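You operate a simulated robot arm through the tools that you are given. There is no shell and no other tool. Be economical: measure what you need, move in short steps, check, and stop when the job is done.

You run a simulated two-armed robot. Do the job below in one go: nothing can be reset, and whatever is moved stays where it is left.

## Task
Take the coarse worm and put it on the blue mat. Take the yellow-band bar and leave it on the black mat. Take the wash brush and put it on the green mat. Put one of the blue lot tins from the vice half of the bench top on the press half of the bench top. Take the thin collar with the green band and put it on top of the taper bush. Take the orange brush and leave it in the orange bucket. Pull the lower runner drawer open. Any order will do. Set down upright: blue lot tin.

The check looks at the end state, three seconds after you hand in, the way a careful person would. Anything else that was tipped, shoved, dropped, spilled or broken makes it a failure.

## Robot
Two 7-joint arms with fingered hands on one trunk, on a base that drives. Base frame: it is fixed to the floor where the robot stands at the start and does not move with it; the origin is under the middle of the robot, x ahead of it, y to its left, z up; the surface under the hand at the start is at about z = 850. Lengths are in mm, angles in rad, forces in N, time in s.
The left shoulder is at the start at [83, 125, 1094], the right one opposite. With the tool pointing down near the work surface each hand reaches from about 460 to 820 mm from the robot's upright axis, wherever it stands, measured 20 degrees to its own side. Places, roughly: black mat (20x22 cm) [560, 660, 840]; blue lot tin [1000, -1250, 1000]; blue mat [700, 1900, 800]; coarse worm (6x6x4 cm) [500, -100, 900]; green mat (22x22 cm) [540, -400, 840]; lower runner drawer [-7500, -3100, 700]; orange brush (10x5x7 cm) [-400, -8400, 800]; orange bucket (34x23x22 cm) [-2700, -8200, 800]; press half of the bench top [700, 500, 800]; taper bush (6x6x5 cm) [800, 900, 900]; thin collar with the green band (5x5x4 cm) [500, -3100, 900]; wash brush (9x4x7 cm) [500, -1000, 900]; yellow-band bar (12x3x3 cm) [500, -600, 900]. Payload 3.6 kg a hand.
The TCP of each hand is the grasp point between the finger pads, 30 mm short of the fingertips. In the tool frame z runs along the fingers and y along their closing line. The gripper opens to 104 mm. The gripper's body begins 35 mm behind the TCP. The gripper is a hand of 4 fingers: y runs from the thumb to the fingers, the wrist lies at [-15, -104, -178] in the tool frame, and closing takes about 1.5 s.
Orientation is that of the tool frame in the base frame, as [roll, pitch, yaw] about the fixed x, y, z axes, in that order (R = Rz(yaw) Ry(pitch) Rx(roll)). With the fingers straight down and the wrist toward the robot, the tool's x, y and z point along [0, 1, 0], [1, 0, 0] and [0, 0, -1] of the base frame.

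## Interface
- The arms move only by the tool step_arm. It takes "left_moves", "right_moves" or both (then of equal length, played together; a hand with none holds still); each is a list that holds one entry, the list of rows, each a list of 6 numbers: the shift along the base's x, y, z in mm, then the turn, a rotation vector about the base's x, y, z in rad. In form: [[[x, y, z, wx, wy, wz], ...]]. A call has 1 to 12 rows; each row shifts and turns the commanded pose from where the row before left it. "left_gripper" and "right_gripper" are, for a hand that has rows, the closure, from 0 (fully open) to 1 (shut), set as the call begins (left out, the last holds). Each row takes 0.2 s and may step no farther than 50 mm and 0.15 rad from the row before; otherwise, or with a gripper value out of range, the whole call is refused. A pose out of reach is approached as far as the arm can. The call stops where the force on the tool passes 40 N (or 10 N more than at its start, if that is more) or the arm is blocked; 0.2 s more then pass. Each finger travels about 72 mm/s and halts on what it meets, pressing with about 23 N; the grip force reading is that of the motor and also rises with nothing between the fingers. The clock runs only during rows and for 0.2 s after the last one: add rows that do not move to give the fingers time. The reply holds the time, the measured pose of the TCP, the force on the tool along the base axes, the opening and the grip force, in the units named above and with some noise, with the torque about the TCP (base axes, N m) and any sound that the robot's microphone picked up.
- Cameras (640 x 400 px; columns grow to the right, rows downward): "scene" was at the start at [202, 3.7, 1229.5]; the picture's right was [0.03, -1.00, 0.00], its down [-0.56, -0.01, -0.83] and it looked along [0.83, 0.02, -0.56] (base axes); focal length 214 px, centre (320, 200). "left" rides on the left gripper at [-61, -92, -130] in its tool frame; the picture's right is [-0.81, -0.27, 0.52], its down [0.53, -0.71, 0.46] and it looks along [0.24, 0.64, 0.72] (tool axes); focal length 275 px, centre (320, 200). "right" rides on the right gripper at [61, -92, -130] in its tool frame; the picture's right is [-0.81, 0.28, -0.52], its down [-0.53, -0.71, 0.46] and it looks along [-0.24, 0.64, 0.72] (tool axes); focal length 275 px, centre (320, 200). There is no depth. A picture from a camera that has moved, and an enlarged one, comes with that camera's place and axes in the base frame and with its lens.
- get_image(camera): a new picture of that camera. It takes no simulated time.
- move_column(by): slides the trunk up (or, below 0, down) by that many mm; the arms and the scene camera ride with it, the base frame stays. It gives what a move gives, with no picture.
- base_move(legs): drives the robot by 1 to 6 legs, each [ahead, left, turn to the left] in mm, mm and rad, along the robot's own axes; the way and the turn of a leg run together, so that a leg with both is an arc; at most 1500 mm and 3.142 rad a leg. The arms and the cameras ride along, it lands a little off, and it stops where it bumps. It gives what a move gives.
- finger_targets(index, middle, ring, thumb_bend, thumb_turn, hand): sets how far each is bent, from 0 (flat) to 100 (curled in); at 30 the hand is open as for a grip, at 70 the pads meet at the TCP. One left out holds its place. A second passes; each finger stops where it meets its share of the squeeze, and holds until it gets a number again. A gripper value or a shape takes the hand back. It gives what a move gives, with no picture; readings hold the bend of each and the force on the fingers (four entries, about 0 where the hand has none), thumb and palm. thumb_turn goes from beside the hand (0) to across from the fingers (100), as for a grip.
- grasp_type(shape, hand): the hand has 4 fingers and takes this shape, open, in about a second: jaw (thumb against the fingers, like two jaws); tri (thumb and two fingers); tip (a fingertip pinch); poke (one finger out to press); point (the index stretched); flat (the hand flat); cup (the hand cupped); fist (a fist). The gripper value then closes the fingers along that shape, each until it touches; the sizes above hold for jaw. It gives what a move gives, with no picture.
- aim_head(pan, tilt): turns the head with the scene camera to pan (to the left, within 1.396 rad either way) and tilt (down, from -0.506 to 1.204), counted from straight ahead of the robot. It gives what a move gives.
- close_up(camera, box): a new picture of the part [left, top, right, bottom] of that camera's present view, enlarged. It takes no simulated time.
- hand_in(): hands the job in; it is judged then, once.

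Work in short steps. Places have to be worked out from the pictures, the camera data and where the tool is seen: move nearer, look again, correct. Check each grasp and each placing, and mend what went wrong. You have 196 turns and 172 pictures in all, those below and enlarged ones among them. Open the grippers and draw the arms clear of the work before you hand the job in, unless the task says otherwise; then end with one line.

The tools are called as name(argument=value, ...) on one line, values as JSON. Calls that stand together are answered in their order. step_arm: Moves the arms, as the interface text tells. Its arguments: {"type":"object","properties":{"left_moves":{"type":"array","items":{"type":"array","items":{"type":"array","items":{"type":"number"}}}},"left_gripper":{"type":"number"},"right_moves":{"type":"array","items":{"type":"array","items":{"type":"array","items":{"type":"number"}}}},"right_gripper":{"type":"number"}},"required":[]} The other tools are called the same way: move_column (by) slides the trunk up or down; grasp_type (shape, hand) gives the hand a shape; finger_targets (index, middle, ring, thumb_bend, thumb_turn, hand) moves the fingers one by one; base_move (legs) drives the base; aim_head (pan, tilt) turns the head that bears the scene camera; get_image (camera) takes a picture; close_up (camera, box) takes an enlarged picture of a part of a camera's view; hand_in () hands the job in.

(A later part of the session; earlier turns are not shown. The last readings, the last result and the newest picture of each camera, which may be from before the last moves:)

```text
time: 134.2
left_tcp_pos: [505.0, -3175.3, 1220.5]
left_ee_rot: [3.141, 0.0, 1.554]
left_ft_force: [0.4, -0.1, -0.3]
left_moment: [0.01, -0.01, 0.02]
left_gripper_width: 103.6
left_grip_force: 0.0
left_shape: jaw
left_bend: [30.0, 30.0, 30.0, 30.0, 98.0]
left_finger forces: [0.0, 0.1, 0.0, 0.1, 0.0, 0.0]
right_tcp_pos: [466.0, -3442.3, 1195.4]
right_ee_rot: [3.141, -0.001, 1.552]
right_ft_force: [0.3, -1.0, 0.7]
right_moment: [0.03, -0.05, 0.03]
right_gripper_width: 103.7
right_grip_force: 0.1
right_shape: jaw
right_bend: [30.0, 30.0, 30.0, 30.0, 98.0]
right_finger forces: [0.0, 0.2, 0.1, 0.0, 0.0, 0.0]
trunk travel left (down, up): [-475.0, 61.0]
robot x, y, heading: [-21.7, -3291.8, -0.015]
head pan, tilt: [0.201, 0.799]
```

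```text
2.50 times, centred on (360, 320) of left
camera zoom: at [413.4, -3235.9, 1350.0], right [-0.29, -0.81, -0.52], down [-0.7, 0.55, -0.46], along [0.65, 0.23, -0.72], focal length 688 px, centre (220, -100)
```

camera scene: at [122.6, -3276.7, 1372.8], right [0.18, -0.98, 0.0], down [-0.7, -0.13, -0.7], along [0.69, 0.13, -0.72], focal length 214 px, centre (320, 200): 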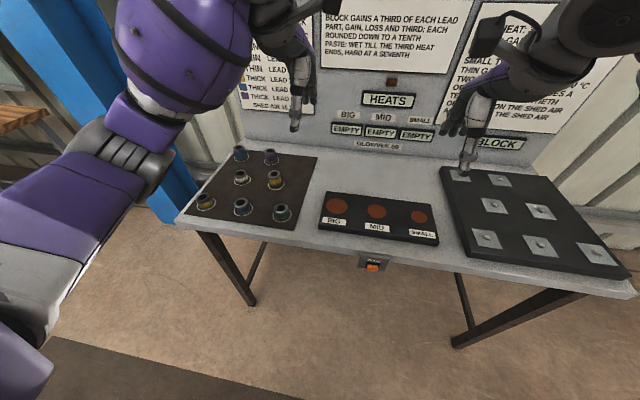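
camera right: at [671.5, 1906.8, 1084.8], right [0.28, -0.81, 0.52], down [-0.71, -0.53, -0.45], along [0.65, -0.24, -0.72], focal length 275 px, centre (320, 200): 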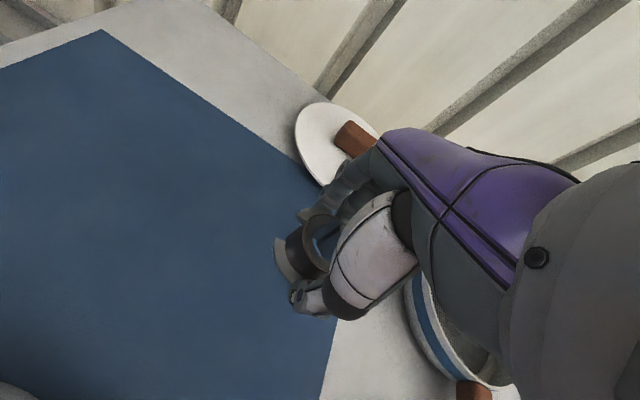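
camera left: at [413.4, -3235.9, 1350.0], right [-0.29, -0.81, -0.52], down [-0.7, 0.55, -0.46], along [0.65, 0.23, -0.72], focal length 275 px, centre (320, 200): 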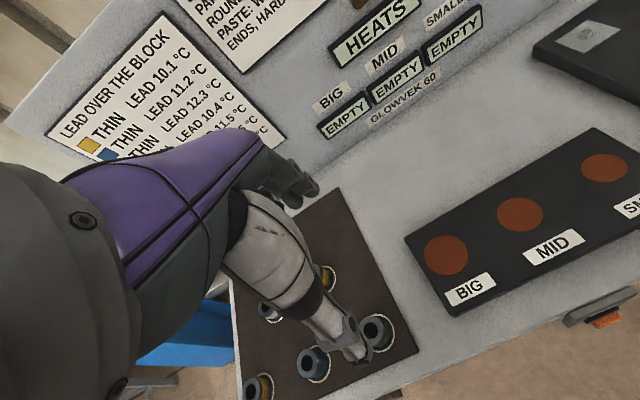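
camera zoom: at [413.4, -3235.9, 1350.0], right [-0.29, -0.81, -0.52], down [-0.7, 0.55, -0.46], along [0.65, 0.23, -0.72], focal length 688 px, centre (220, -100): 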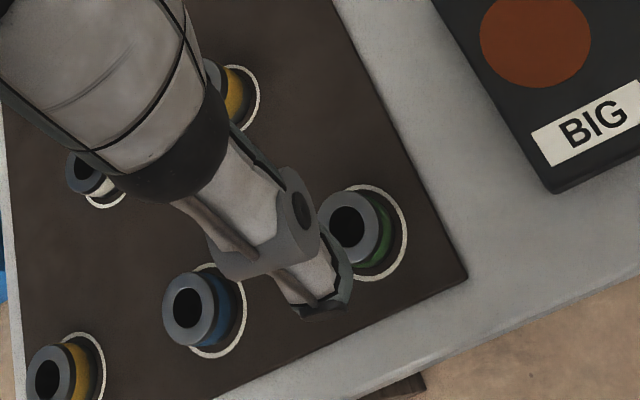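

The collar stands at about (534,-3079), top near 889. I bring the left hand over it at z≈970 and check.

step_arm(left_moves=[[[10, 32, -30, 0, 0, 0], [10, 32, -30, 0, 0, 0], [9, 32, -30, 0, 0, 0], [0, 0, -45, 0, 0, 0], [0, 0, -45, 0, 0, 0], [0, 0, -45, 0, 0, 0], [0, 0, -25, 0, 0, 0]]])

close_up(camera="scene", box=[220, 160, 340, 240])

get_image(camera="left")

```text
time: 135.8
left_tcp_pos: [533.3, -3080.9, 966.9]
left_ee_rot: [-3.139, -0.001, 1.554]
left_ft_force: [0.1, -1.1, 0.7]
left_moment: [0.0, -0.02, -0.01]
left_gripper_width: 103.6
left_grip_force: 0.1
left_shape: jaw
left_bend: [30.0, 30.0, 30.0, 30.0, 98.0]
left_finger forces: [0.0, 0.0, 0.0, 0.0, 0.0, 0.0]
right_tcp_pos: [466.7, -3441.5, 1194.7]
right_ee_rot: [3.141, 0.001, 1.555]
right_ft_force: [-0.6, -0.1, -0.2]
right_moment: [0.02, 0.01, -0.02]
right_gripper_width: 103.7
right_grip_force: 0.0
right_shape: jaw
right_bend: [30.0, 30.0, 30.0, 30.0, 98.0]
right_finger forces: [0.1, 0.1, 0.0, 0.0, 0.0, 0.0]
trunk travel left (down, up): [-475.0, 61.0]
robot x, y, heading: [-18.9, -3290.4, -0.015]
head pan, tilt: [0.201, 0.799]
```

```text
5.00 times, centred on (280, 200) of scene
camera zoom: at [122.6, -3276.6, 1372.8], right [0.18, -0.98, 0.0], down [-0.7, -0.13, -0.7], along [0.69, 0.13, -0.72], focal length 1072 px, centre (520, 200)
```

zoom: 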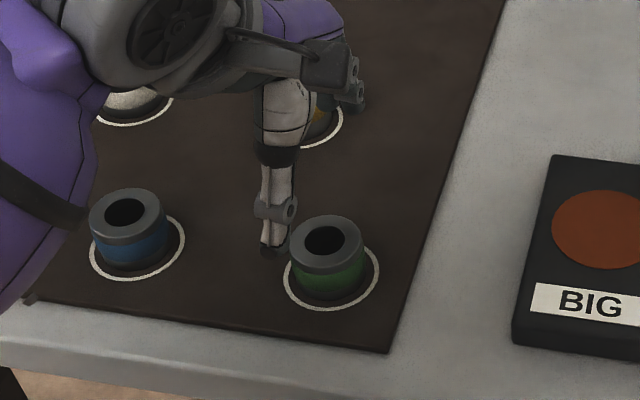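

```text
123 pictures are left
camera left: at [441.5, -3141.1, 1096.9], right [-0.29, -0.81, -0.52], down [-0.7, 0.55, -0.45], along [0.65, 0.23, -0.72], focal length 275 px, centre (320, 200)
```

left: 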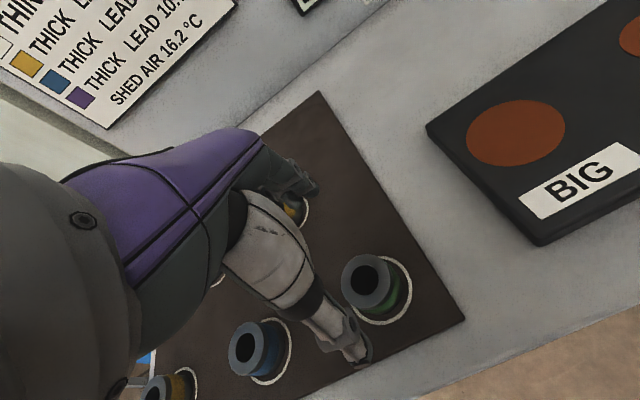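

Aligned within a few mm. I lower to z≈888 and close.

step_arm(left_moves=[[[0, -1, -40, 0, 0, 0], [0, 0, -28, 0, 0, 0], [0, 0, -11, 0, 0, 0]]])

step_arm(left_moves=[[[0, 0, 0, 0, 0, 0], [0, 0, 0, 0, 0, 0], [0, 0, 0, 0, 0, 0], [0, 0, 0, 0, 0, 0], [0, 0, 0, 0, 0, 0], [0, 0, 0, 0, 0, 0], [0, 0, 0, 0, 0, 0]]], left_gripper=1)

close_up(camera="scene", box=[220, 160, 340, 240])

```text
time: 136.7
left_tcp_pos: [531.4, -3082.4, 889.4]
left_ee_rot: [3.141, 0.0, 1.554]
left_ft_force: [0.7, 0.1, 1.3]
left_moment: [0.01, -0.01, 0.02]
left_gripper_width: 103.6
left_grip_force: 0.1
left_shape: jaw
left_bend: [30.0, 30.0, 30.0, 30.0, 98.0]
left_finger forces: [0.0, 0.1, 0.0, 0.0, 0.1, 0.1]
right_tcp_pos: [467.2, -3442.6, 1194.9]
right_ee_rot: [3.14, -0.001, 1.554]
right_ft_force: [0.1, 0.4, -0.4]
right_moment: [-0.01, 0.01, -0.01]
right_gripper_width: 103.7
right_grip_force: 0.1
right_shape: jaw
right_bend: [30.0, 30.0, 30.0, 30.0, 98.0]
right_finger forces: [0.0, 0.0, 0.0, 0.1, 0.0, 0.0]
trunk travel left (down, up): [-475.0, 61.0]
robot x, y, heading: [-19.7, -3291.8, -0.016]
head pan, tilt: [0.201, 0.799]
```

```text
time: 138.2
left_tcp_pos: [531.9, -3081.0, 889.1]
left_ee_rot: [3.141, -0.001, 1.553]
left_ft_force: [-1.3, 0.2, -0.4]
left_moment: [0.02, -0.01, 0.04]
left_gripper_width: 35.9
left_grip_force: 22.9
left_shape: jaw
left_bend: [74.0, 54.0, 58.0, 73.0, 100.0]
left_finger forces: [12.3, 6.9, 0.0, 0.0, 20.3, 0.1]
right_tcp_pos: [467.4, -3441.5, 1195.2]
right_ee_rot: [3.141, 0.001, 1.553]
right_ft_force: [0.1, 0.5, -0.4]
right_moment: [0.01, -0.03, -0.02]
right_gripper_width: 103.8
right_grip_force: 0.1
right_shape: jaw
right_bend: [30.0, 30.0, 30.0, 30.0, 98.0]
right_finger forces: [0.1, 0.1, 0.0, 0.0, 0.0, 0.0]
trunk travel left (down, up): [-475.0, 61.0]
robot x, y, heading: [-18.5, -3293.9, -0.021]
head pan, tilt: [0.201, 0.799]
```

```text
5.00 times, centred on (280, 200) of scene
camera zoom: at [122.7, -3276.6, 1372.8], right [0.18, -0.98, 0.0], down [-0.7, -0.13, -0.7], along [0.69, 0.13, -0.72], focal length 1072 px, centre (520, 200)
```

zoom: 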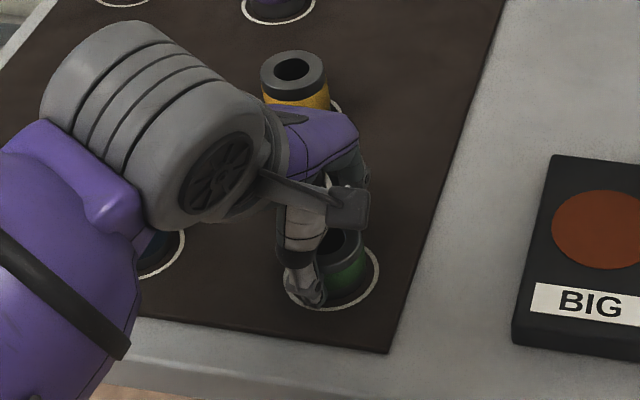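

Gripped at 36 mm. I lift and check that it hangs level.

step_arm(left_moves=[[[0, 0, 15, 0, 0, 0], [0, 0, 40, 0, 0, 0], [0, 0, 45, 0, 0, 0], [0, 0, 45, 0, 0, 0], [0, 0, 45, 0, 0, 0], [0, 0, 45, 0, 0, 0], [0, 0, 45, 0, 0, 0]]])

get_image(camera="left")

get_image(camera="scene")

```text
time: 139.8
left_tcp_pos: [534.5, -3082.2, 1173.6]
left_ee_rot: [-3.141, -0.002, 1.553]
left_ft_force: [-0.1, -0.5, -3.3]
left_moment: [0.03, 0.03, -0.04]
left_gripper_width: 35.9
left_grip_force: 23.2
left_shape: jaw
left_bend: [74.0, 54.0, 58.0, 73.0, 100.0]
left_finger forces: [12.8, 7.5, 0.0, 0.1, 20.1, 0.0]
right_tcp_pos: [467.5, -3441.6, 1196.2]
right_ee_rot: [-3.141, 0.001, 1.554]
right_ft_force: [0.0, -0.1, 0.3]
right_moment: [0.02, -0.02, 0.0]
right_gripper_width: 103.8
right_grip_force: 0.1
right_shape: jaw
right_bend: [30.0, 30.0, 30.0, 30.0, 98.0]
right_finger forces: [0.0, 0.0, 0.1, 0.1, 0.0, 0.0]
trunk travel left (down, up): [-475.0, 61.0]
robot x, y, heading: [-17.1, -3292.3, -0.019]
head pan, tilt: [0.201, 0.799]
```

```text
121 pictures are left
camera left: at [441.9, -3141.2, 1303.7], right [-0.29, -0.81, -0.52], down [-0.7, 0.55, -0.45], along [0.65, 0.23, -0.73], focal length 275 px, centre (320, 200)
```

left: 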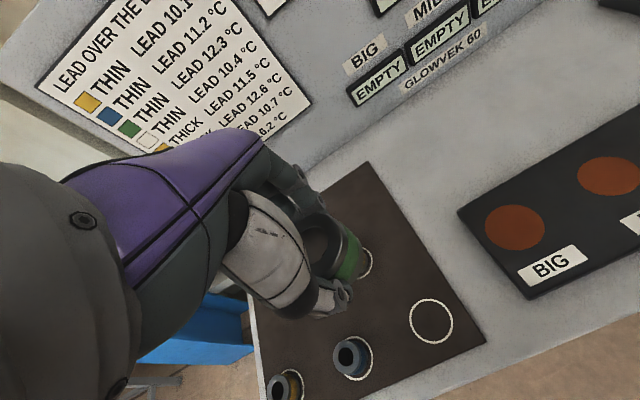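

```text
120 pictures are left
camera scene: at [122.7, -3276.7, 1372.8], right [0.18, -0.98, 0.0], down [-0.7, -0.13, -0.7], along [0.69, 0.13, -0.72], focal length 214 px, centre (320, 200)
```

scene: 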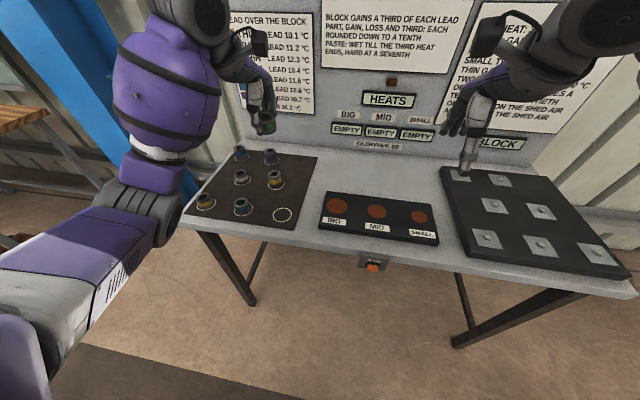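

The collar is held. I back off and drive to the wash brush near the vice, robot y about -790.

base_move(legs=[[-270, 0, 0.019], [0, 1400, 0], [0, 1100, 0]])

aim_head(pan=-0.3, tilt=0.7)

get_image(camera="scene")

```text
time: 163.1
left_tcp_pos: [247.0, -611.8, 1172.7]
left_ee_rot: [3.141, 0.001, 1.555]
left_ft_force: [0.2, -0.2, -2.3]
left_moment: [0.01, 0.0, 0.0]
left_gripper_width: 36.1
left_grip_force: 23.8
left_shape: jaw
left_bend: [74.0, 54.0, 58.0, 73.0, 100.0]
left_finger forces: [12.8, 7.5, 0.0, 0.0, 20.0, 0.1]
right_tcp_pos: [181.9, -973.4, 1195.7]
right_ee_rot: [-3.141, 0.0, 1.557]
right_ft_force: [0.6, -0.8, -0.2]
right_moment: [-0.01, 0.02, 0.02]
right_gripper_width: 103.9
right_grip_force: 0.1
right_shape: jaw
right_bend: [30.0, 30.0, 30.0, 30.0, 98.0]
right_finger forces: [0.0, 0.1, 0.1, 0.0, 0.0, 0.0]
trunk travel left (down, up): [-475.0, 61.0]
robot x, y, heading: [-303.5, -820.8, -0.015]
head pan, tilt: [0.201, 0.799]
```

```text
time: 164.0
left_tcp_pos: [248.3, -612.3, 1173.0]
left_ee_rot: [3.141, 0.001, 1.554]
left_ft_force: [0.4, 0.9, -2.1]
left_moment: [0.0, 0.0, 0.03]
left_gripper_width: 35.9
left_grip_force: 23.2
left_shape: jaw
left_bend: [74.0, 54.0, 58.0, 73.0, 100.0]
left_finger forces: [12.7, 7.5, 0.0, 0.0, 19.9, 0.0]
right_tcp_pos: [183.6, -972.9, 1196.2]
right_ee_rot: [-3.141, 0.0, 1.557]
right_ft_force: [0.6, 0.5, 0.3]
right_moment: [-0.05, 0.01, -0.03]
right_gripper_width: 103.8
right_grip_force: 0.0
right_shape: jaw
right_bend: [30.0, 30.0, 30.0, 30.0, 98.0]
right_finger forces: [0.0, 0.0, 0.1, 0.1, 0.0, 0.0]
trunk travel left (down, up): [-475.0, 61.0]
robot x, y, heading: [-305.7, -824.4, -0.016]
head pan, tilt: [-0.3, 0.7]
```

```text
119 pictures are left
camera scene: at [-160.4, -849.6, 1381.0], right [-0.31, -0.95, 0.0], down [-0.61, 0.2, -0.76], along [0.73, -0.24, -0.64], focal length 214 px, centre (320, 200)
```

scene: 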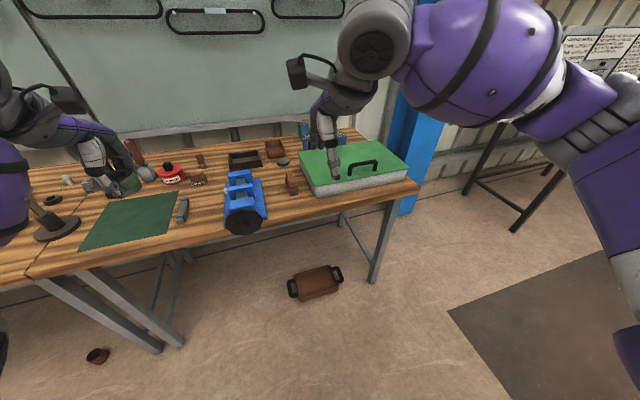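

I enlarge the right half of the bench for the brush and tins.

close_up(camera="scene", box=[180, 120, 340, 240])

close_up(camera="scene", box=[100, 130, 220, 220])

```text
3.33 times, centred on (260, 180) of scene
camera zoom: at [-160.4, -849.6, 1381.0], right [-0.31, -0.95, 0.0], down [-0.61, 0.2, -0.76], along [0.73, -0.24, -0.64], focal length 715 px, centre (520, 267)
```

zoom: 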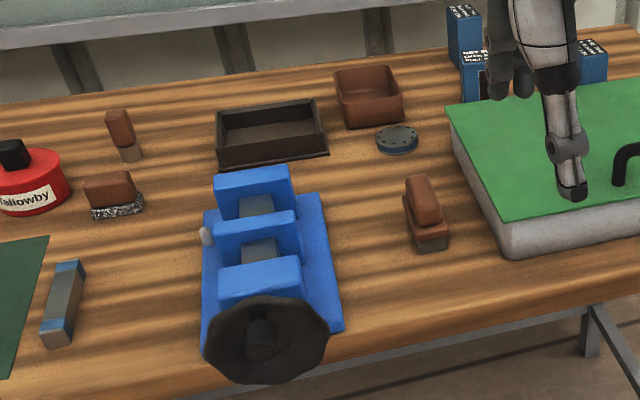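

```text
4.44 times, centred on (160, 175) of scene
camera zoom: at [-160.4, -849.6, 1381.0], right [-0.31, -0.95, 0.0], down [-0.61, 0.2, -0.76], along [0.73, -0.24, -0.64], focal length 953 px, centre (1031, 311)
```

zoom: 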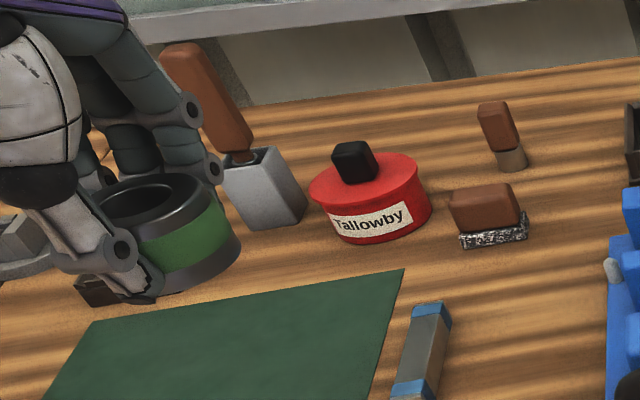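

The wash brush (brown, bristles down) stands at about (520,-956), long side along x. I drive up close and turn the right hand to close along y.

base_move(legs=[[0, 40, 0.015], [300, 0, 0]])

step_arm(right_moves=[[[2, 0, -10, 0, 0, 0.143], [2, 0, -10, 0, 0, 0.143], [2, 0, -10, 0, 0, 0.143], [2, 0, -10, 0, 0, 0.143], [2, 0, -10, 0, 0, 0.143], [2, 0, -10, 0, 0, 0.143], [2, 0, -10, 0, 0, 0.143], [2, 0, -10, 0, 0, 0.143], [2, 0, -10, 0, 0, 0.143], [2, 0, -10, 0, 0, 0.143], [2, 0, -10, 0, 0, 0.141]]], right_gripper=0.25)

aim_head(pan=-0.15, tilt=0.85)

get_image(camera="scene")

```text
time: 166.7
left_tcp_pos: [544.3, -562.0, 1171.7]
left_ee_rot: [-3.141, 0.0, 1.571]
left_ft_force: [0.6, -0.1, -2.7]
left_moment: [0.05, 0.0, 0.01]
left_gripper_width: 36.0
left_grip_force: 23.3
left_shape: jaw
left_bend: [74.0, 54.0, 58.0, 73.0, 100.0]
left_finger forces: [12.8, 7.7, 0.0, 0.0, 19.9, 0.1]
right_tcp_pos: [484.7, -924.5, 1195.2]
right_ee_rot: [3.141, 0.001, 1.571]
right_ft_force: [0.3, 0.9, -0.3]
right_moment: [0.01, 0.01, -0.02]
right_gripper_width: 103.7
right_grip_force: 0.1
right_shape: jaw
right_bend: [30.0, 30.0, 30.0, 30.0, 98.0]
right_finger forces: [0.0, 0.0, 0.0, 0.0, 0.0, 0.0]
trunk travel left (down, up): [-475.0, 61.0]
robot x, y, heading: [-1.8, -784.1, 0.006]
head pan, tilt: [-0.3, 0.7]
```

```text
time: 169.1
left_tcp_pos: [545.4, -562.3, 1172.6]
left_ee_rot: [-3.141, -0.001, 1.573]
left_ft_force: [1.2, 0.4, -2.5]
left_moment: [0.03, 0.02, 0.0]
left_gripper_width: 36.0
left_grip_force: 23.3
left_shape: jaw
left_bend: [74.0, 54.0, 58.0, 73.0, 100.0]
left_finger forces: [12.8, 7.6, 0.1, 0.1, 19.9, 0.0]
right_tcp_pos: [470.4, -915.9, 1129.3]
right_ee_rot: [-3.137, -0.017, 2.43]
right_ft_force: [-0.4, -0.3, 0.6]
right_moment: [0.03, 0.03, -0.04]
right_gripper_width: 78.2
right_grip_force: 0.1
right_shape: jaw
right_bend: [27.0, 36.0, 33.0, 54.0, 99.0]
right_finger forces: [0.0, 0.0, 0.1, 0.0, 0.0, 0.1]
right hand out of reach, approached as far as the arm can: row 6, 7, 8, 9, 10, 11
trunk travel left (down, up): [-475.0, 61.0]
robot x, y, heading: [-3.9, -786.8, 0.005]
head pan, tilt: [-0.3, 0.7]
```

```text
time: 169.8
left_tcp_pos: [545.0, -562.7, 1172.9]
left_ee_rot: [3.14, 0.001, 1.571]
left_ft_force: [0.1, 0.1, -3.3]
left_moment: [-0.01, -0.03, 0.0]
left_gripper_width: 35.8
left_grip_force: 22.8
left_shape: jaw
left_bend: [74.0, 54.0, 58.0, 73.0, 100.0]
left_finger forces: [12.9, 7.7, 0.1, 0.0, 20.1, 0.0]
right_tcp_pos: [469.3, -916.4, 1129.7]
right_ee_rot: [-3.134, -0.015, 2.429]
right_ft_force: [-0.2, 0.3, 0.7]
right_moment: [0.0, 0.0, 0.0]
right_gripper_width: 78.3
right_grip_force: 0.1
right_shape: jaw
right_bend: [27.0, 36.0, 33.0, 54.0, 99.0]
right_finger forces: [0.1, 0.0, 0.1, 0.0, 0.0, 0.0]
trunk travel left (down, up): [-475.0, 61.0]
robot x, y, heading: [-1.7, -782.2, 0.003]
head pan, tilt: [-0.15, 0.85]
```

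```text
116 pictures are left
camera scene: at [135.1, -793.2, 1368.8], right [-0.15, -0.99, 0.0], down [-0.74, 0.11, -0.66], along [0.65, -0.1, -0.75], focal length 214 px, centre (320, 200)
```

scene: 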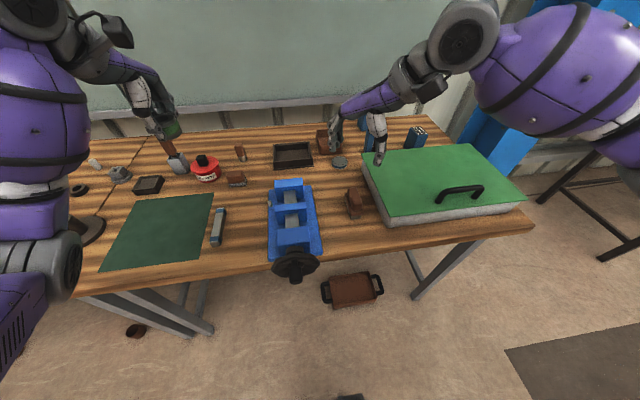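

The last part of the turn was out of reach at this spot. I try again a little farther out, where the mirrored left hand managed it.

step_arm(right_moves=[[[20, 0, 0, 0, 0, 0], [10, 0, 0, 0, 0, 0], [0, 0, 0, 0, 0, 0]]])

```text
time: 170.6
left_tcp_pos: [544.8, -563.5, 1172.1]
left_ee_rot: [-3.141, 0.001, 1.571]
left_ft_force: [0.2, -1.3, -2.2]
left_moment: [0.0, -0.02, -0.04]
left_gripper_width: 36.0
left_grip_force: 23.2
left_shape: jaw
left_bend: [74.0, 54.0, 58.0, 73.0, 100.0]
left_finger forces: [12.8, 7.7, 0.1, 0.0, 20.0, 0.1]
right_tcp_pos: [469.9, -915.1, 1128.7]
right_ee_rot: [-3.137, -0.017, 2.427]
right_ft_force: [-0.1, -0.6, -0.6]
right_moment: [0.02, 0.05, -0.02]
right_gripper_width: 78.2
right_grip_force: 0.0
right_shape: jaw
right_bend: [27.0, 36.0, 33.0, 54.0, 99.0]
right_finger forces: [0.0, 0.0, 0.0, 0.0, 0.0, 0.0]
right hand out of reach, approached as far as the arm can: row 1, 2
trunk travel left (down, up): [-475.0, 61.0]
robot x, y, heading: [-6.6, -781.0, 0.001]
head pan, tilt: [-0.15, 0.85]
```

I test whether a small further turn now works from the present pose, together with lowering.

step_arm(right_moves=[[[10, 0, -20, 0, 0, 0.1], [10, 0, -20, 0, 0, 0.1], [10, 0, -20, 0, 0, 0.1]]])

```text
time: 171.4
left_tcp_pos: [544.7, -562.8, 1173.2]
left_ee_rot: [-3.141, -0.002, 1.572]
left_ft_force: [-0.5, 0.1, -2.8]
left_moment: [-0.02, -0.01, 0.03]
left_gripper_width: 35.9
left_grip_force: 23.2
left_shape: jaw
left_bend: [74.0, 54.0, 58.0, 73.0, 100.0]
left_finger forces: [12.7, 7.6, 0.1, 0.0, 20.1, 0.1]
right_tcp_pos: [470.5, -916.0, 1128.8]
right_ee_rot: [-3.135, -0.015, 2.427]
right_ft_force: [0.1, 0.4, -0.7]
right_moment: [0.01, 0.03, 0.01]
right_gripper_width: 78.2
right_grip_force: 0.1
right_shape: jaw
right_bend: [27.0, 36.0, 33.0, 54.0, 99.0]
right_finger forces: [0.0, 0.1, 0.0, 0.0, 0.0, 0.1]
right hand out of reach, approached as far as the arm can: row 1, 2, 3
trunk travel left (down, up): [-475.0, 61.0]
robot x, y, heading: [-4.3, -782.3, 0.002]
head pan, tilt: [-0.15, 0.85]
```

I turn back to the starting attitude, to then repeat the exact mirror of the motion that worked on the left.

step_arm(right_moves=[[[0, 0, 20, 0, 0, -0.143], [0, 0, 20, 0, 0, -0.143], [0, 0, 20, 0, 0, -0.143], [0, 0, 20, 0, 0, -0.143], [0, 0, 20, 0, 0, -0.143], [0, 0, 20, 0, 0, -0.143]]])

```text
time: 172.8
left_tcp_pos: [544.4, -562.5, 1173.0]
left_ee_rot: [3.142, 0.0, 1.57]
left_ft_force: [0.5, 0.3, -3.3]
left_moment: [0.0, -0.01, 0.0]
left_gripper_width: 36.2
left_grip_force: 22.6
left_shape: jaw
left_bend: [74.0, 54.0, 58.0, 73.0, 100.0]
left_finger forces: [12.7, 7.5, 0.0, 0.0, 20.0, 0.0]
right_tcp_pos: [470.9, -915.1, 1249.4]
right_ee_rot: [-3.136, -0.015, 1.567]
right_ft_force: [-0.2, 0.4, 0.3]
right_moment: [0.04, 0.03, -0.02]
right_gripper_width: 78.2
right_grip_force: 0.0
right_shape: jaw
right_bend: [27.0, 36.0, 33.0, 54.0, 99.0]
right_finger forces: [0.0, 0.0, 0.0, 0.0, 0.0, 0.1]
trunk travel left (down, up): [-475.0, 61.0]
robot x, y, heading: [-3.5, -782.8, 0.001]
head pan, tilt: [-0.15, 0.85]
```

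step_arm(right_moves=[[[20, -40, 8, 0, -0.0, 0], [20, -45, 8, 0, 0, 0], [14, -48, 4, 0, 0, 0]]])

step_arm(right_moves=[[[0, 12, 0, 0, 0, 0.143], [0, 12, 0, 0, 0, 0.143], [0, 12, 0, 0, 0, 0.143], [0, 12, 0, 0, 0, 0.143], [0, 12, 0, 0, 0, 0.143], [0, 12, 0, 0, 0, 0.143], [0, 12, 0, 0, 0, 0.143], [0, 12, 0, 0, 0, 0.143], [0, 12, 0, 0, 0, 0.143], [0, 0, 0, 0, 0, 0.143], [0, 0, 0, 0, 0, 0.141]]])

```text
refused: row 3 steps farther than a row can; nothing moved
```

```text
time: 175.2
left_tcp_pos: [544.0, -562.6, 1173.0]
left_ee_rot: [-3.141, -0.001, 1.572]
left_ft_force: [-0.3, -0.1, -3.1]
left_moment: [0.0, 0.0, 0.0]
left_gripper_width: 35.6
left_grip_force: 22.8
left_shape: jaw
left_bend: [74.0, 54.0, 58.0, 73.0, 100.0]
left_finger forces: [12.7, 7.6, 0.0, 0.1, 20.0, 0.0]
right_tcp_pos: [469.8, -830.2, 1248.2]
right_ee_rot: [-3.138, -0.015, 2.57]
right_ft_force: [-0.2, 0.3, -0.7]
right_moment: [0.01, 0.0, -0.01]
right_gripper_width: 78.2
right_grip_force: 0.1
right_shape: jaw
right_bend: [27.0, 36.0, 33.0, 54.0, 99.0]
right_finger forces: [0.0, 0.0, 0.0, 0.1, 0.0, 0.1]
right hand out of reach, approached as far as the arm can: row 8, 9, 10, 11
trunk travel left (down, up): [-475.0, 61.0]
robot x, y, heading: [-3.6, -781.5, -0.002]
head pan, tilt: [-0.15, 0.85]
```

I undo that, moving out to x≈525 and further right this time within the step limit, then turn again.

step_arm(right_moves=[[[8, -30, 0, 0, 0, -0.143], [8, -30, 0, 0, 0, -0.143], [8, -30, 0, 0, 0, -0.143], [8, -30, 0, 0, 0, -0.143], [8, -30, 0, 0, 0, -0.143], [8, -30, 5, 0, 0, -0.143], [8, -30, 15, 0, 0, -0.143]]])

step_arm(right_moves=[[[0, 12, 0, 0, 0, 0.143], [0, 12, 0, 0, 0, 0.143], [0, 12, 0, 0, 0, 0.143], [0, 12, 0, 0, 0, 0.143], [0, 12, 0, 0, 0, 0.143], [0, 12, 0, 0, 0, 0.143], [0, 12, 0, 0, 0, 0.143], [0, 12, 0, 0, 0, 0.143], [0, 12, 0, 0, 0, 0.143], [0, 12, 0, 0, 0, 0.143], [0, 0, 0, 0, 0, 0.141]]])

```text
time: 176.8
left_tcp_pos: [545.2, -562.2, 1172.9]
left_ee_rot: [-3.141, 0.0, 1.569]
left_ft_force: [-0.8, -1.3, -2.3]
left_moment: [-0.02, 0.01, 0.01]
left_gripper_width: 36.0
left_grip_force: 22.9
left_shape: jaw
left_bend: [74.0, 54.0, 58.0, 73.0, 100.0]
left_finger forces: [12.8, 7.5, 0.0, 0.1, 20.0, 0.1]
right_tcp_pos: [524.9, -1041.6, 1270.6]
right_ee_rot: [-3.136, -0.015, 1.567]
right_ft_force: [0.1, -1.0, 0.4]
right_moment: [0.01, -0.01, -0.01]
right_gripper_width: 78.5
right_grip_force: 0.1
right_shape: jaw
right_bend: [27.0, 36.0, 33.0, 54.0, 99.0]
right_finger forces: [0.1, 0.0, 0.1, 0.0, 0.1, 0.1]
trunk travel left (down, up): [-475.0, 61.0]
robot x, y, heading: [-5.4, -781.4, 0.002]
head pan, tilt: [-0.15, 0.85]
```

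```text
time: 179.2
left_tcp_pos: [543.3, -562.9, 1173.1]
left_ee_rot: [-3.141, 0.0, 1.572]
left_ft_force: [-0.5, -0.1, -3.0]
left_moment: [0.01, -0.01, 0.01]
left_gripper_width: 35.9
left_grip_force: 22.6
left_shape: jaw
left_bend: [74.0, 54.0, 58.0, 73.0, 100.0]
left_finger forces: [12.8, 7.6, 0.1, 0.1, 20.1, 0.0]
right_tcp_pos: [526.2, -992.5, 1268.6]
right_ee_rot: [-3.137, -0.016, 2.141]
right_ft_force: [0.0, 0.5, -0.9]
right_moment: [0.0, -0.01, 0.0]
right_gripper_width: 78.0
right_grip_force: 0.1
right_shape: jaw
right_bend: [27.0, 36.0, 33.0, 54.0, 99.0]
right_finger forces: [0.0, 0.1, 0.0, 0.0, 0.0, 0.1]
right hand out of reach, approached as far as the arm can: row 5, 6, 7, 8, 9, 10, 11
trunk travel left (down, up): [-475.0, 61.0]
robot x, y, heading: [-1.5, -784.3, -0.005]
head pan, tilt: [-0.15, 0.85]
```

Turning this way is limited, so I try the opposite turn (wrist toward the robot's middle).

step_arm(right_moves=[[[0, 3, 0, 0, 0, -0.145], [0, 3, 0, 0, 0, -0.145], [0, 3, 0, 0, 0, -0.145], [0, 3, 0, 0, 0, -0.145], [0, 3, 0, 0, 0, -0.145], [0, 3, 0, 0, 0, -0.145], [0, 3, 0, 0, 0, -0.145], [0, 3, 0, 0, 0, -0.145], [0, 3, 0, 0, 0, -0.145], [0, 3, 0, 0, 0, -0.145], [0, 3, 0, 0, 0, -0.145], [0, 3, 0, 0, 0, -0.145]]])

step_arm(right_moves=[[[0, 0, 0, 0, 0, -0.145], [0, 0, 0, 0, 0, -0.145], [0, 0, 0, 0, 0, -0.115]]])

```text
time: 181.8
left_tcp_pos: [543.5, -561.8, 1172.5]
left_ee_rot: [-3.141, 0.0, 1.571]
left_ft_force: [0.0, -0.2, -2.7]
left_moment: [-0.02, -0.01, 0.03]
left_gripper_width: 36.3
left_grip_force: 23.0
left_shape: jaw
left_bend: [74.0, 54.0, 58.0, 73.0, 100.0]
left_finger forces: [12.8, 7.6, 0.0, 0.0, 19.8, 0.0]
right_tcp_pos: [527.0, -956.5, 1268.2]
right_ee_rot: [-3.136, -0.017, 0.4]
right_ft_force: [0.8, 0.5, -0.4]
right_moment: [-0.02, 0.0, 0.04]
right_gripper_width: 78.3
right_grip_force: 0.1
right_shape: jaw
right_bend: [27.0, 36.0, 33.0, 54.0, 99.0]
right_finger forces: [0.1, 0.1, 0.1, 0.0, 0.1, 0.0]
trunk travel left (down, up): [-475.0, 61.0]
robot x, y, heading: [-4.9, -784.5, -0.003]
head pan, tilt: [-0.15, 0.85]
```

```text
time: 182.6
left_tcp_pos: [544.1, -562.4, 1172.8]
left_ee_rot: [3.141, 0.001, 1.572]
left_ft_force: [0.7, -0.1, -3.2]
left_moment: [0.02, 0.02, 0.02]
left_gripper_width: 35.8
left_grip_force: 22.6
left_shape: jaw
left_bend: [74.0, 54.0, 58.0, 73.0, 100.0]
left_finger forces: [12.8, 7.6, 0.0, 0.0, 19.9, 0.1]
right_tcp_pos: [526.5, -955.9, 1268.6]
right_ee_rot: [-3.135, -0.016, -0.005]
right_ft_force: [0.4, -0.6, 0.7]
right_moment: [-0.02, 0.01, 0.01]
right_gripper_width: 78.4
right_grip_force: 0.1
right_shape: jaw
right_bend: [27.0, 36.0, 33.0, 54.0, 99.0]
right_finger forces: [0.0, 0.0, 0.1, 0.0, 0.0, 0.0]
trunk travel left (down, up): [-475.0, 61.0]
robot x, y, heading: [-1.4, -781.8, -0.003]
head pan, tilt: [-0.15, 0.85]
```

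The opposite turn works. Now I fix the brush's position by zooming.

close_up(camera="scene", box=[300, 160, 420, 240])

get_image(camera="right")

```text
5.00 times, centred on (360, 200) of scene
camera zoom: at [135.2, -792.9, 1368.7], right [-0.15, -0.99, 0.0], down [-0.74, 0.11, -0.66], along [0.65, -0.1, -0.75], focal length 1072 px, centre (120, 200)
```

zoom: 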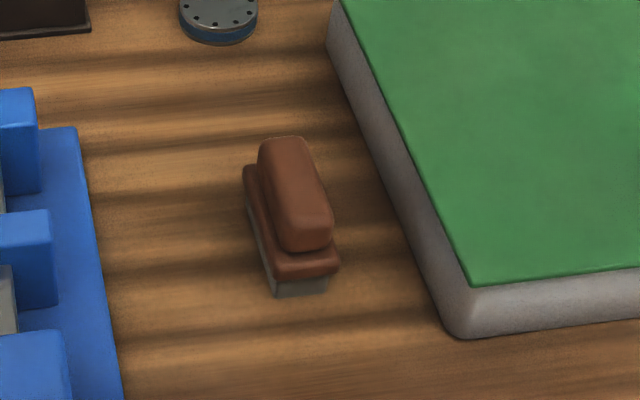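

```text
114 pictures are left
camera right: at [585.4, -865.3, 1400.6], right [-0.82, -0.27, 0.5], down [-0.52, 0.72, -0.46], along [-0.24, -0.64, -0.73], focal length 275 px, centre (320, 200)
```

right: 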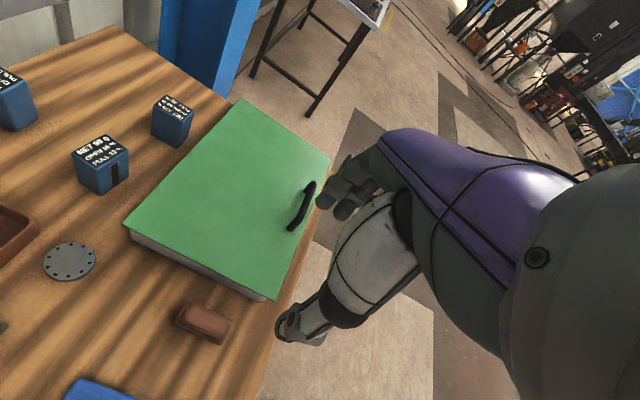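

The brush is centred at about (531,-955), with the box's edge at y≈-1035. I narrow a bit and come down to z≈950.

step_arm(right_moves=[[[4, 1, -45, 0, 0, 0], [0, 0, -45, 0, 0, 0], [0, 0, -45, 0, 0, 0], [0, 0, -45, 0, 0, 0], [0, 0, -45, 0, 0, 0], [0, 0, -45, 0, 0, 0], [0, 0, -45, 0, 0, 0]]], right_gripper=0.35)

close_up(camera="scene", box=[300, 140, 420, 240])

get_image(camera="right")

```text
time: 184.2
left_tcp_pos: [545.1, -563.1, 1173.1]
left_ee_rot: [-3.141, 0.0, 1.571]
left_ft_force: [1.0, -0.6, -3.5]
left_moment: [0.0, -0.03, -0.03]
left_gripper_width: 35.8
left_grip_force: 23.0
left_shape: jaw
left_bend: [74.0, 54.0, 58.0, 73.0, 100.0]
left_finger forces: [12.8, 7.6, 0.0, 0.0, 19.9, 0.0]
right_tcp_pos: [529.5, -950.8, 954.6]
right_ee_rot: [-3.134, -0.015, -0.004]
right_ft_force: [0.5, -0.2, 0.0]
right_moment: [-0.06, -0.03, -0.01]
right_gripper_width: 68.0
right_grip_force: 0.0
right_shape: jaw
right_bend: [28.0, 39.0, 35.0, 62.0, 100.0]
right_finger forces: [0.0, 0.1, 0.0, 0.0, 0.1, 0.1]
trunk travel left (down, up): [-475.0, 61.0]
robot x, y, heading: [-4.7, -782.2, -0.0]
head pan, tilt: [-0.15, 0.85]
```

```text
4.00 times, centred on (360, 190) of scene
camera zoom: at [135.6, -793.1, 1368.7], right [-0.15, -0.99, 0.0], down [-0.74, 0.11, -0.66], along [0.65, -0.1, -0.75], focal length 858 px, centre (160, 240)
```

zoom: 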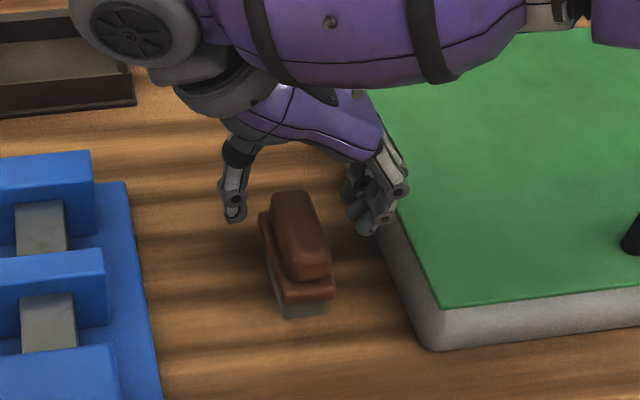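

```text
112 pictures are left
camera right: at [588.1, -860.1, 1086.8], right [-0.82, -0.28, 0.5], down [-0.52, 0.72, -0.46], along [-0.23, -0.64, -0.73], focal length 275 px, centre (320, 200)
```

right: 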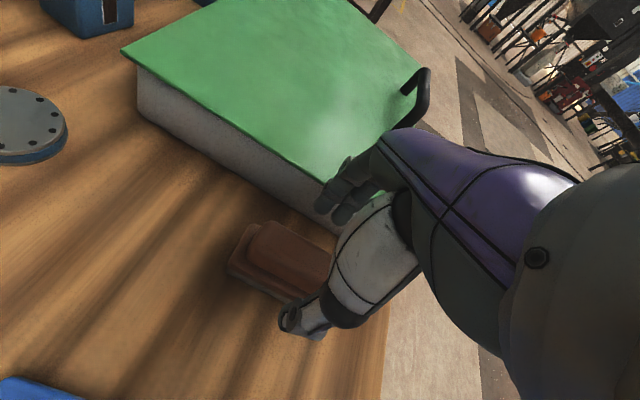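

The hand straddles the brush well. I shift slightly, go down to z≈895 and close.

step_arm(right_moves=[[[4, -2, -30, 0, 0, 0], [0, 0, -20, 0, 0, 0], [0, 0, -10, 0, 0, 0]]])

step_arm(right_moves=[[[0, 0, 0, 0, 0, 0], [0, 0, 0, 0, 0, 0], [0, 0, 0, 0, 0, 0], [0, 0, 0, 0, 0, 0], [0, 0, 0, 0, 0, 0], [0, 0, 0, 0, 0, 0]]], right_gripper=1)

close_up(camera="scene", box=[300, 140, 420, 240])

```text
time: 185.0
left_tcp_pos: [544.5, -563.4, 1171.3]
left_ee_rot: [-3.14, 0.001, 1.569]
left_ft_force: [-0.1, 1.1, -1.7]
left_moment: [0.01, 0.02, 0.03]
left_gripper_width: 36.1
left_grip_force: 23.1
left_shape: jaw
left_bend: [74.0, 54.0, 58.0, 73.0, 100.0]
left_finger forces: [12.8, 7.7, 0.0, 0.0, 19.9, 0.0]
right_tcp_pos: [531.2, -955.2, 891.1]
right_ee_rot: [-3.136, -0.017, -0.003]
right_ft_force: [0.0, 0.0, 0.2]
right_moment: [-0.04, -0.01, 0.02]
right_gripper_width: 67.9
right_grip_force: 0.1
right_shape: jaw
right_bend: [28.0, 39.0, 35.0, 62.0, 100.0]
right_finger forces: [0.1, 0.0, 0.0, 0.0, 0.0, 0.0]
trunk travel left (down, up): [-475.0, 61.0]
robot x, y, heading: [-7.3, -784.9, -0.001]
head pan, tilt: [-0.15, 0.85]
```

```text
time: 186.4
left_tcp_pos: [545.6, -564.5, 1172.8]
left_ee_rot: [3.142, -0.002, 1.571]
left_ft_force: [-0.1, -0.3, -2.3]
left_moment: [0.02, -0.03, 0.02]
left_gripper_width: 36.0
left_grip_force: 22.4
left_shape: jaw
left_bend: [74.0, 54.0, 58.0, 73.0, 100.0]
left_finger forces: [12.8, 7.6, 0.0, 0.1, 19.9, 0.0]
right_tcp_pos: [531.4, -955.7, 893.2]
right_ee_rot: [-3.138, -0.015, -0.004]
right_ft_force: [-0.5, 0.4, -1.7]
right_moment: [-0.02, -0.02, -0.01]
right_gripper_width: 32.2
right_grip_force: 23.0
right_shape: jaw
right_bend: [74.0, 55.0, 51.0, 74.0, 100.0]
right_finger forces: [11.0, 5.4, 2.5, 0.0, 19.3, 0.0]
trunk travel left (down, up): [-475.0, 61.0]
robot x, y, heading: [-5.6, -783.0, 0.0]
head pan, tilt: [-0.15, 0.85]
```

```text
4.00 times, centred on (360, 190) of scene
camera zoom: at [135.2, -793.2, 1368.7], right [-0.15, -0.99, 0.0], down [-0.74, 0.11, -0.66], along [0.65, -0.1, -0.75], focal length 858 px, centre (160, 240)
```

zoom: 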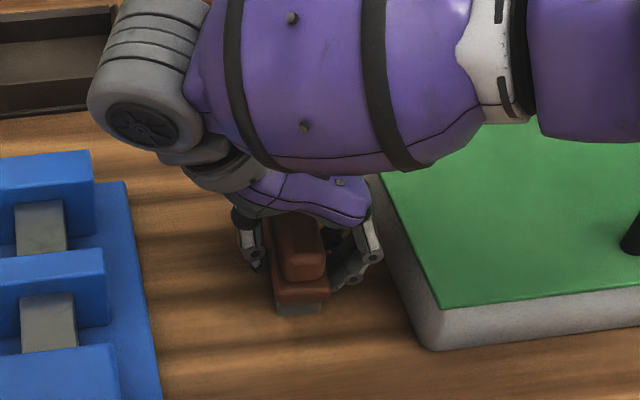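

Gripped along its length. I lift and check.

step_arm(right_moves=[[[0, 0, 15, 0, 0, 0], [0, 0, 40, 0, 0, 0], [0, 0, 45, 0, 0, 0], [0, 0, 45, 0, 0, 0], [0, 0, 45, 0, 0, 0], [0, 0, 45, 0, 0, 0], [0, 0, 45, 0, 0, 0]]])

get_image(camera="scene")

get_image(camera="right")

```text
time: 188.0
left_tcp_pos: [543.7, -563.5, 1173.6]
left_ee_rot: [-3.142, -0.001, 1.571]
left_ft_force: [-0.3, -0.2, -3.8]
left_moment: [0.02, 0.0, 0.0]
left_gripper_width: 35.8
left_grip_force: 23.2
left_shape: jaw
left_bend: [74.0, 54.0, 58.0, 73.0, 100.0]
left_finger forces: [12.7, 7.6, 0.0, 0.0, 19.9, 0.1]
right_tcp_pos: [532.5, -959.5, 1172.1]
right_ee_rot: [-3.137, -0.016, -0.004]
right_ft_force: [0.0, 0.5, -0.8]
right_moment: [-0.01, -0.02, 0.04]
right_gripper_width: 32.2
right_grip_force: 22.8
right_shape: jaw
right_bend: [74.0, 55.0, 51.0, 74.0, 100.0]
right_finger forces: [11.2, 5.4, 2.7, 0.1, 19.3, 0.1]
trunk travel left (down, up): [-475.0, 61.0]
robot x, y, heading: [-5.2, -784.3, -0.002]
head pan, tilt: [-0.15, 0.85]
```

```text
110 pictures are left
camera scene: at [134.6, -792.8, 1368.8], right [-0.15, -0.99, 0.0], down [-0.74, 0.11, -0.66], along [0.65, -0.1, -0.75], focal length 214 px, centre (320, 200)
```

scene: 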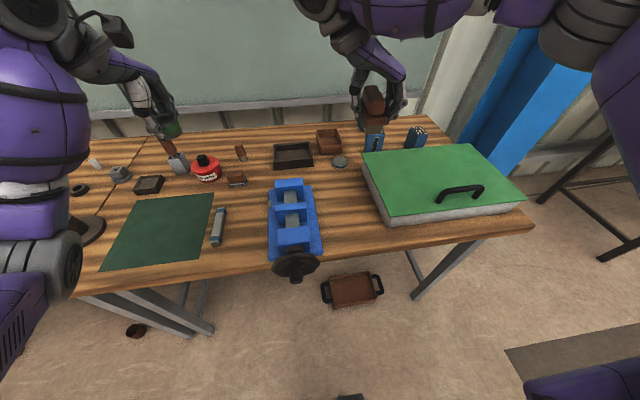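

```text
109 pictures are left
camera right: at [592.0, -868.8, 1304.8], right [-0.82, -0.28, 0.5], down [-0.52, 0.72, -0.46], along [-0.23, -0.64, -0.73], focal length 275 px, centre (320, 200)
```

right: 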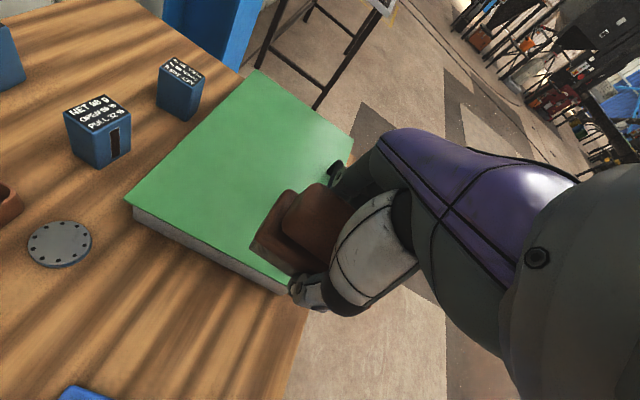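

The brush is held upright. I drive left to bring it over the green mat (centre 540,-400).

base_move(legs=[[0, 550, 0]])

aim_head(pan=-0.2, tilt=0.85)

get_image(camera="scene")

```text
time: 193.3
left_tcp_pos: [549.0, -16.8, 1172.9]
left_ee_rot: [3.142, 0.001, 1.562]
left_ft_force: [-0.1, -0.1, -2.6]
left_moment: [-0.04, 0.01, -0.01]
left_gripper_width: 36.0
left_grip_force: 22.6
left_shape: jaw
left_bend: [74.0, 54.0, 58.0, 73.0, 100.0]
left_finger forces: [12.8, 7.8, 0.1, 0.1, 19.9, 0.0]
right_tcp_pos: [534.0, -413.6, 1173.1]
right_ee_rot: [-3.136, -0.017, -0.012]
right_ft_force: [0.1, 0.4, -0.8]
right_moment: [-0.01, 0.0, -0.01]
right_gripper_width: 32.3
right_grip_force: 23.0
right_shape: jaw
right_bend: [74.0, 55.0, 51.0, 74.0, 100.0]
right_finger forces: [11.0, 5.5, 2.7, 0.0, 19.3, 0.1]
trunk travel left (down, up): [-475.0, 61.0]
robot x, y, heading: [-4.4, -230.1, -0.01]
head pan, tilt: [-0.15, 0.85]
```

```text
time: 193.9
left_tcp_pos: [548.2, -17.7, 1171.7]
left_ee_rot: [-3.141, 0.001, 1.561]
left_ft_force: [0.7, 0.5, -3.3]
left_moment: [-0.03, 0.01, 0.0]
left_gripper_width: 35.9
left_grip_force: 23.3
left_shape: jaw
left_bend: [74.0, 54.0, 58.0, 73.0, 100.0]
left_finger forces: [12.9, 7.7, 0.0, 0.0, 19.9, 0.0]
right_tcp_pos: [534.5, -413.7, 1172.6]
right_ee_rot: [-3.136, -0.016, -0.009]
right_ft_force: [-0.4, 0.6, -1.1]
right_moment: [0.01, -0.05, -0.01]
right_gripper_width: 32.4
right_grip_force: 22.9
right_shape: jaw
right_bend: [74.0, 55.0, 51.0, 74.0, 100.0]
right_finger forces: [11.1, 5.5, 2.6, 0.0, 19.3, 0.1]
trunk travel left (down, up): [-475.0, 61.0]
robot x, y, heading: [-4.9, -237.5, -0.014]
head pan, tilt: [-0.201, 0.85]
```

```text
108 pictures are left
camera scene: at [137.0, -247.9, 1368.7], right [-0.21, -0.98, 0.0], down [-0.73, 0.16, -0.66], along [0.65, -0.14, -0.75], focal length 214 px, centre (320, 200)
```

scene: 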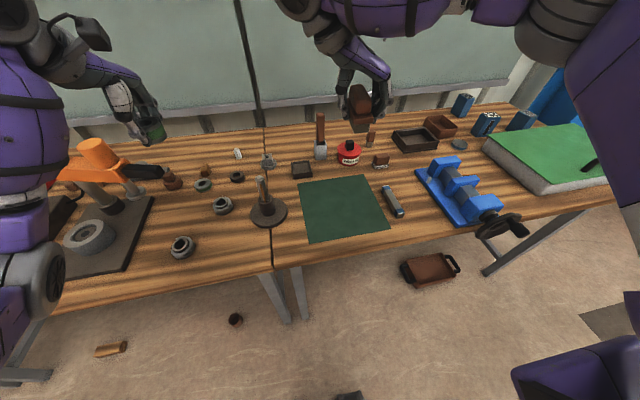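

The mat's centre is at (540,-405), right under the brush. I lower.

step_arm(right_moves=[[[4, 8, -45, 0, 0, 0], [0, 0, -45, 0, 0, 0], [0, 0, -45, 0, 0, 0], [0, 0, -45, 0, 0, 0], [0, 0, -45, 0, 0, 0], [0, 0, -35, 0, 0, 0], [0, 0, -10, 0, 0, 0]]])

close_up(camera="scene", box=[260, 130, 460, 260])

```text
time: 195.5
left_tcp_pos: [548.7, -16.6, 1172.4]
left_ee_rot: [3.14, -0.001, 1.563]
left_ft_force: [0.4, -0.5, -2.9]
left_moment: [0.02, 0.01, 0.0]
left_gripper_width: 35.7
left_grip_force: 23.0
left_shape: jaw
left_bend: [74.0, 54.0, 58.0, 73.0, 100.0]
left_finger forces: [12.8, 7.8, 0.0, 0.0, 19.9, 0.0]
right_tcp_pos: [539.3, -405.3, 900.0]
right_ee_rot: [-3.135, -0.015, -0.012]
right_ft_force: [-0.3, 0.0, -1.6]
right_moment: [0.0, 0.01, 0.0]
right_gripper_width: 32.9
right_grip_force: 22.1
right_shape: jaw
right_bend: [74.0, 55.0, 51.0, 74.0, 100.0]
right_finger forces: [11.3, 5.5, 2.7, 0.0, 19.2, 0.0]
trunk travel left (down, up): [-475.0, 61.0]
robot x, y, heading: [-1.5, -231.4, -0.011]
head pan, tilt: [-0.201, 0.85]
```

```text
3.08 times, centred on (360, 195) of scene
camera zoom: at [136.8, -248.1, 1368.8], right [-0.21, -0.98, 0.0], down [-0.73, 0.16, -0.66], along [0.65, -0.14, -0.75], focal length 660 px, centre (197, 215)
```

zoom: 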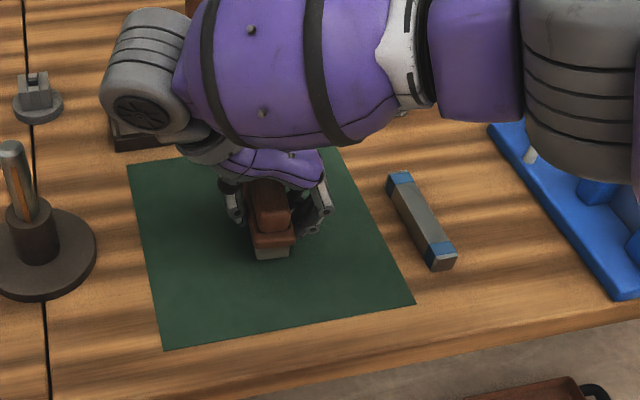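

Nearly down; I lower in small steps to contact.

step_arm(right_moves=[[[0, 0, -2, 0, 0, 0], [0, 0, -2, 0, 0, 0], [0, 0, -1, 0, 0, 0], [0, 0, -1, 0, 0, 0], [0, 0, 0, 0, 0, 0]]])

```text
time: 196.7
left_tcp_pos: [549.2, -17.3, 1174.0]
left_ee_rot: [-3.139, 0.001, 1.561]
left_ft_force: [0.7, 0.2, -2.7]
left_moment: [0.02, 0.0, 0.03]
left_gripper_width: 35.6
left_grip_force: 23.3
left_shape: jaw
left_bend: [74.0, 54.0, 58.0, 73.0, 100.0]
left_finger forces: [12.8, 7.7, 0.0, 0.1, 19.9, 0.0]
right_tcp_pos: [538.6, -406.1, 895.2]
right_ee_rot: [-3.136, -0.016, -0.011]
right_ft_force: [-0.4, 0.1, -1.3]
right_moment: [-0.03, -0.01, -0.02]
right_gripper_width: 32.4
right_grip_force: 23.1
right_shape: jaw
right_bend: [74.0, 55.0, 51.0, 74.0, 100.0]
right_finger forces: [11.3, 5.5, 2.7, 0.0, 19.1, 0.0]
trunk travel left (down, up): [-475.0, 61.0]
robot x, y, heading: [1.0, -234.0, -0.011]
head pan, tilt: [-0.201, 0.85]
```

step_arm(right_moves=[[[0, 0, -1, 0, 0, 0], [0, 0, -1, 0, 0, 0], [0, 0, 0, 0, 0, 0]]])

```text
time: 197.5
left_tcp_pos: [549.4, -17.3, 1172.7]
left_ee_rot: [-3.141, -0.001, 1.562]
left_ft_force: [0.6, -0.1, -1.9]
left_moment: [0.02, 0.01, -0.02]
left_gripper_width: 35.6
left_grip_force: 23.2
left_shape: jaw
left_bend: [74.0, 54.0, 58.0, 73.0, 100.0]
left_finger forces: [12.8, 7.7, 0.0, 0.0, 19.8, 0.0]
right_tcp_pos: [538.3, -405.9, 894.4]
right_ee_rot: [-3.136, -0.015, -0.011]
right_ft_force: [-0.4, -0.1, -0.8]
right_moment: [-0.01, 0.01, -0.02]
right_gripper_width: 32.3
right_grip_force: 23.1
right_shape: jaw
right_bend: [74.0, 55.0, 51.0, 74.0, 100.0]
right_finger forces: [11.3, 5.6, 2.7, 0.1, 19.2, 0.2]
trunk travel left (down, up): [-475.0, 61.0]
robot x, y, heading: [-4.1, -235.6, -0.012]
head pan, tilt: [-0.201, 0.85]
```

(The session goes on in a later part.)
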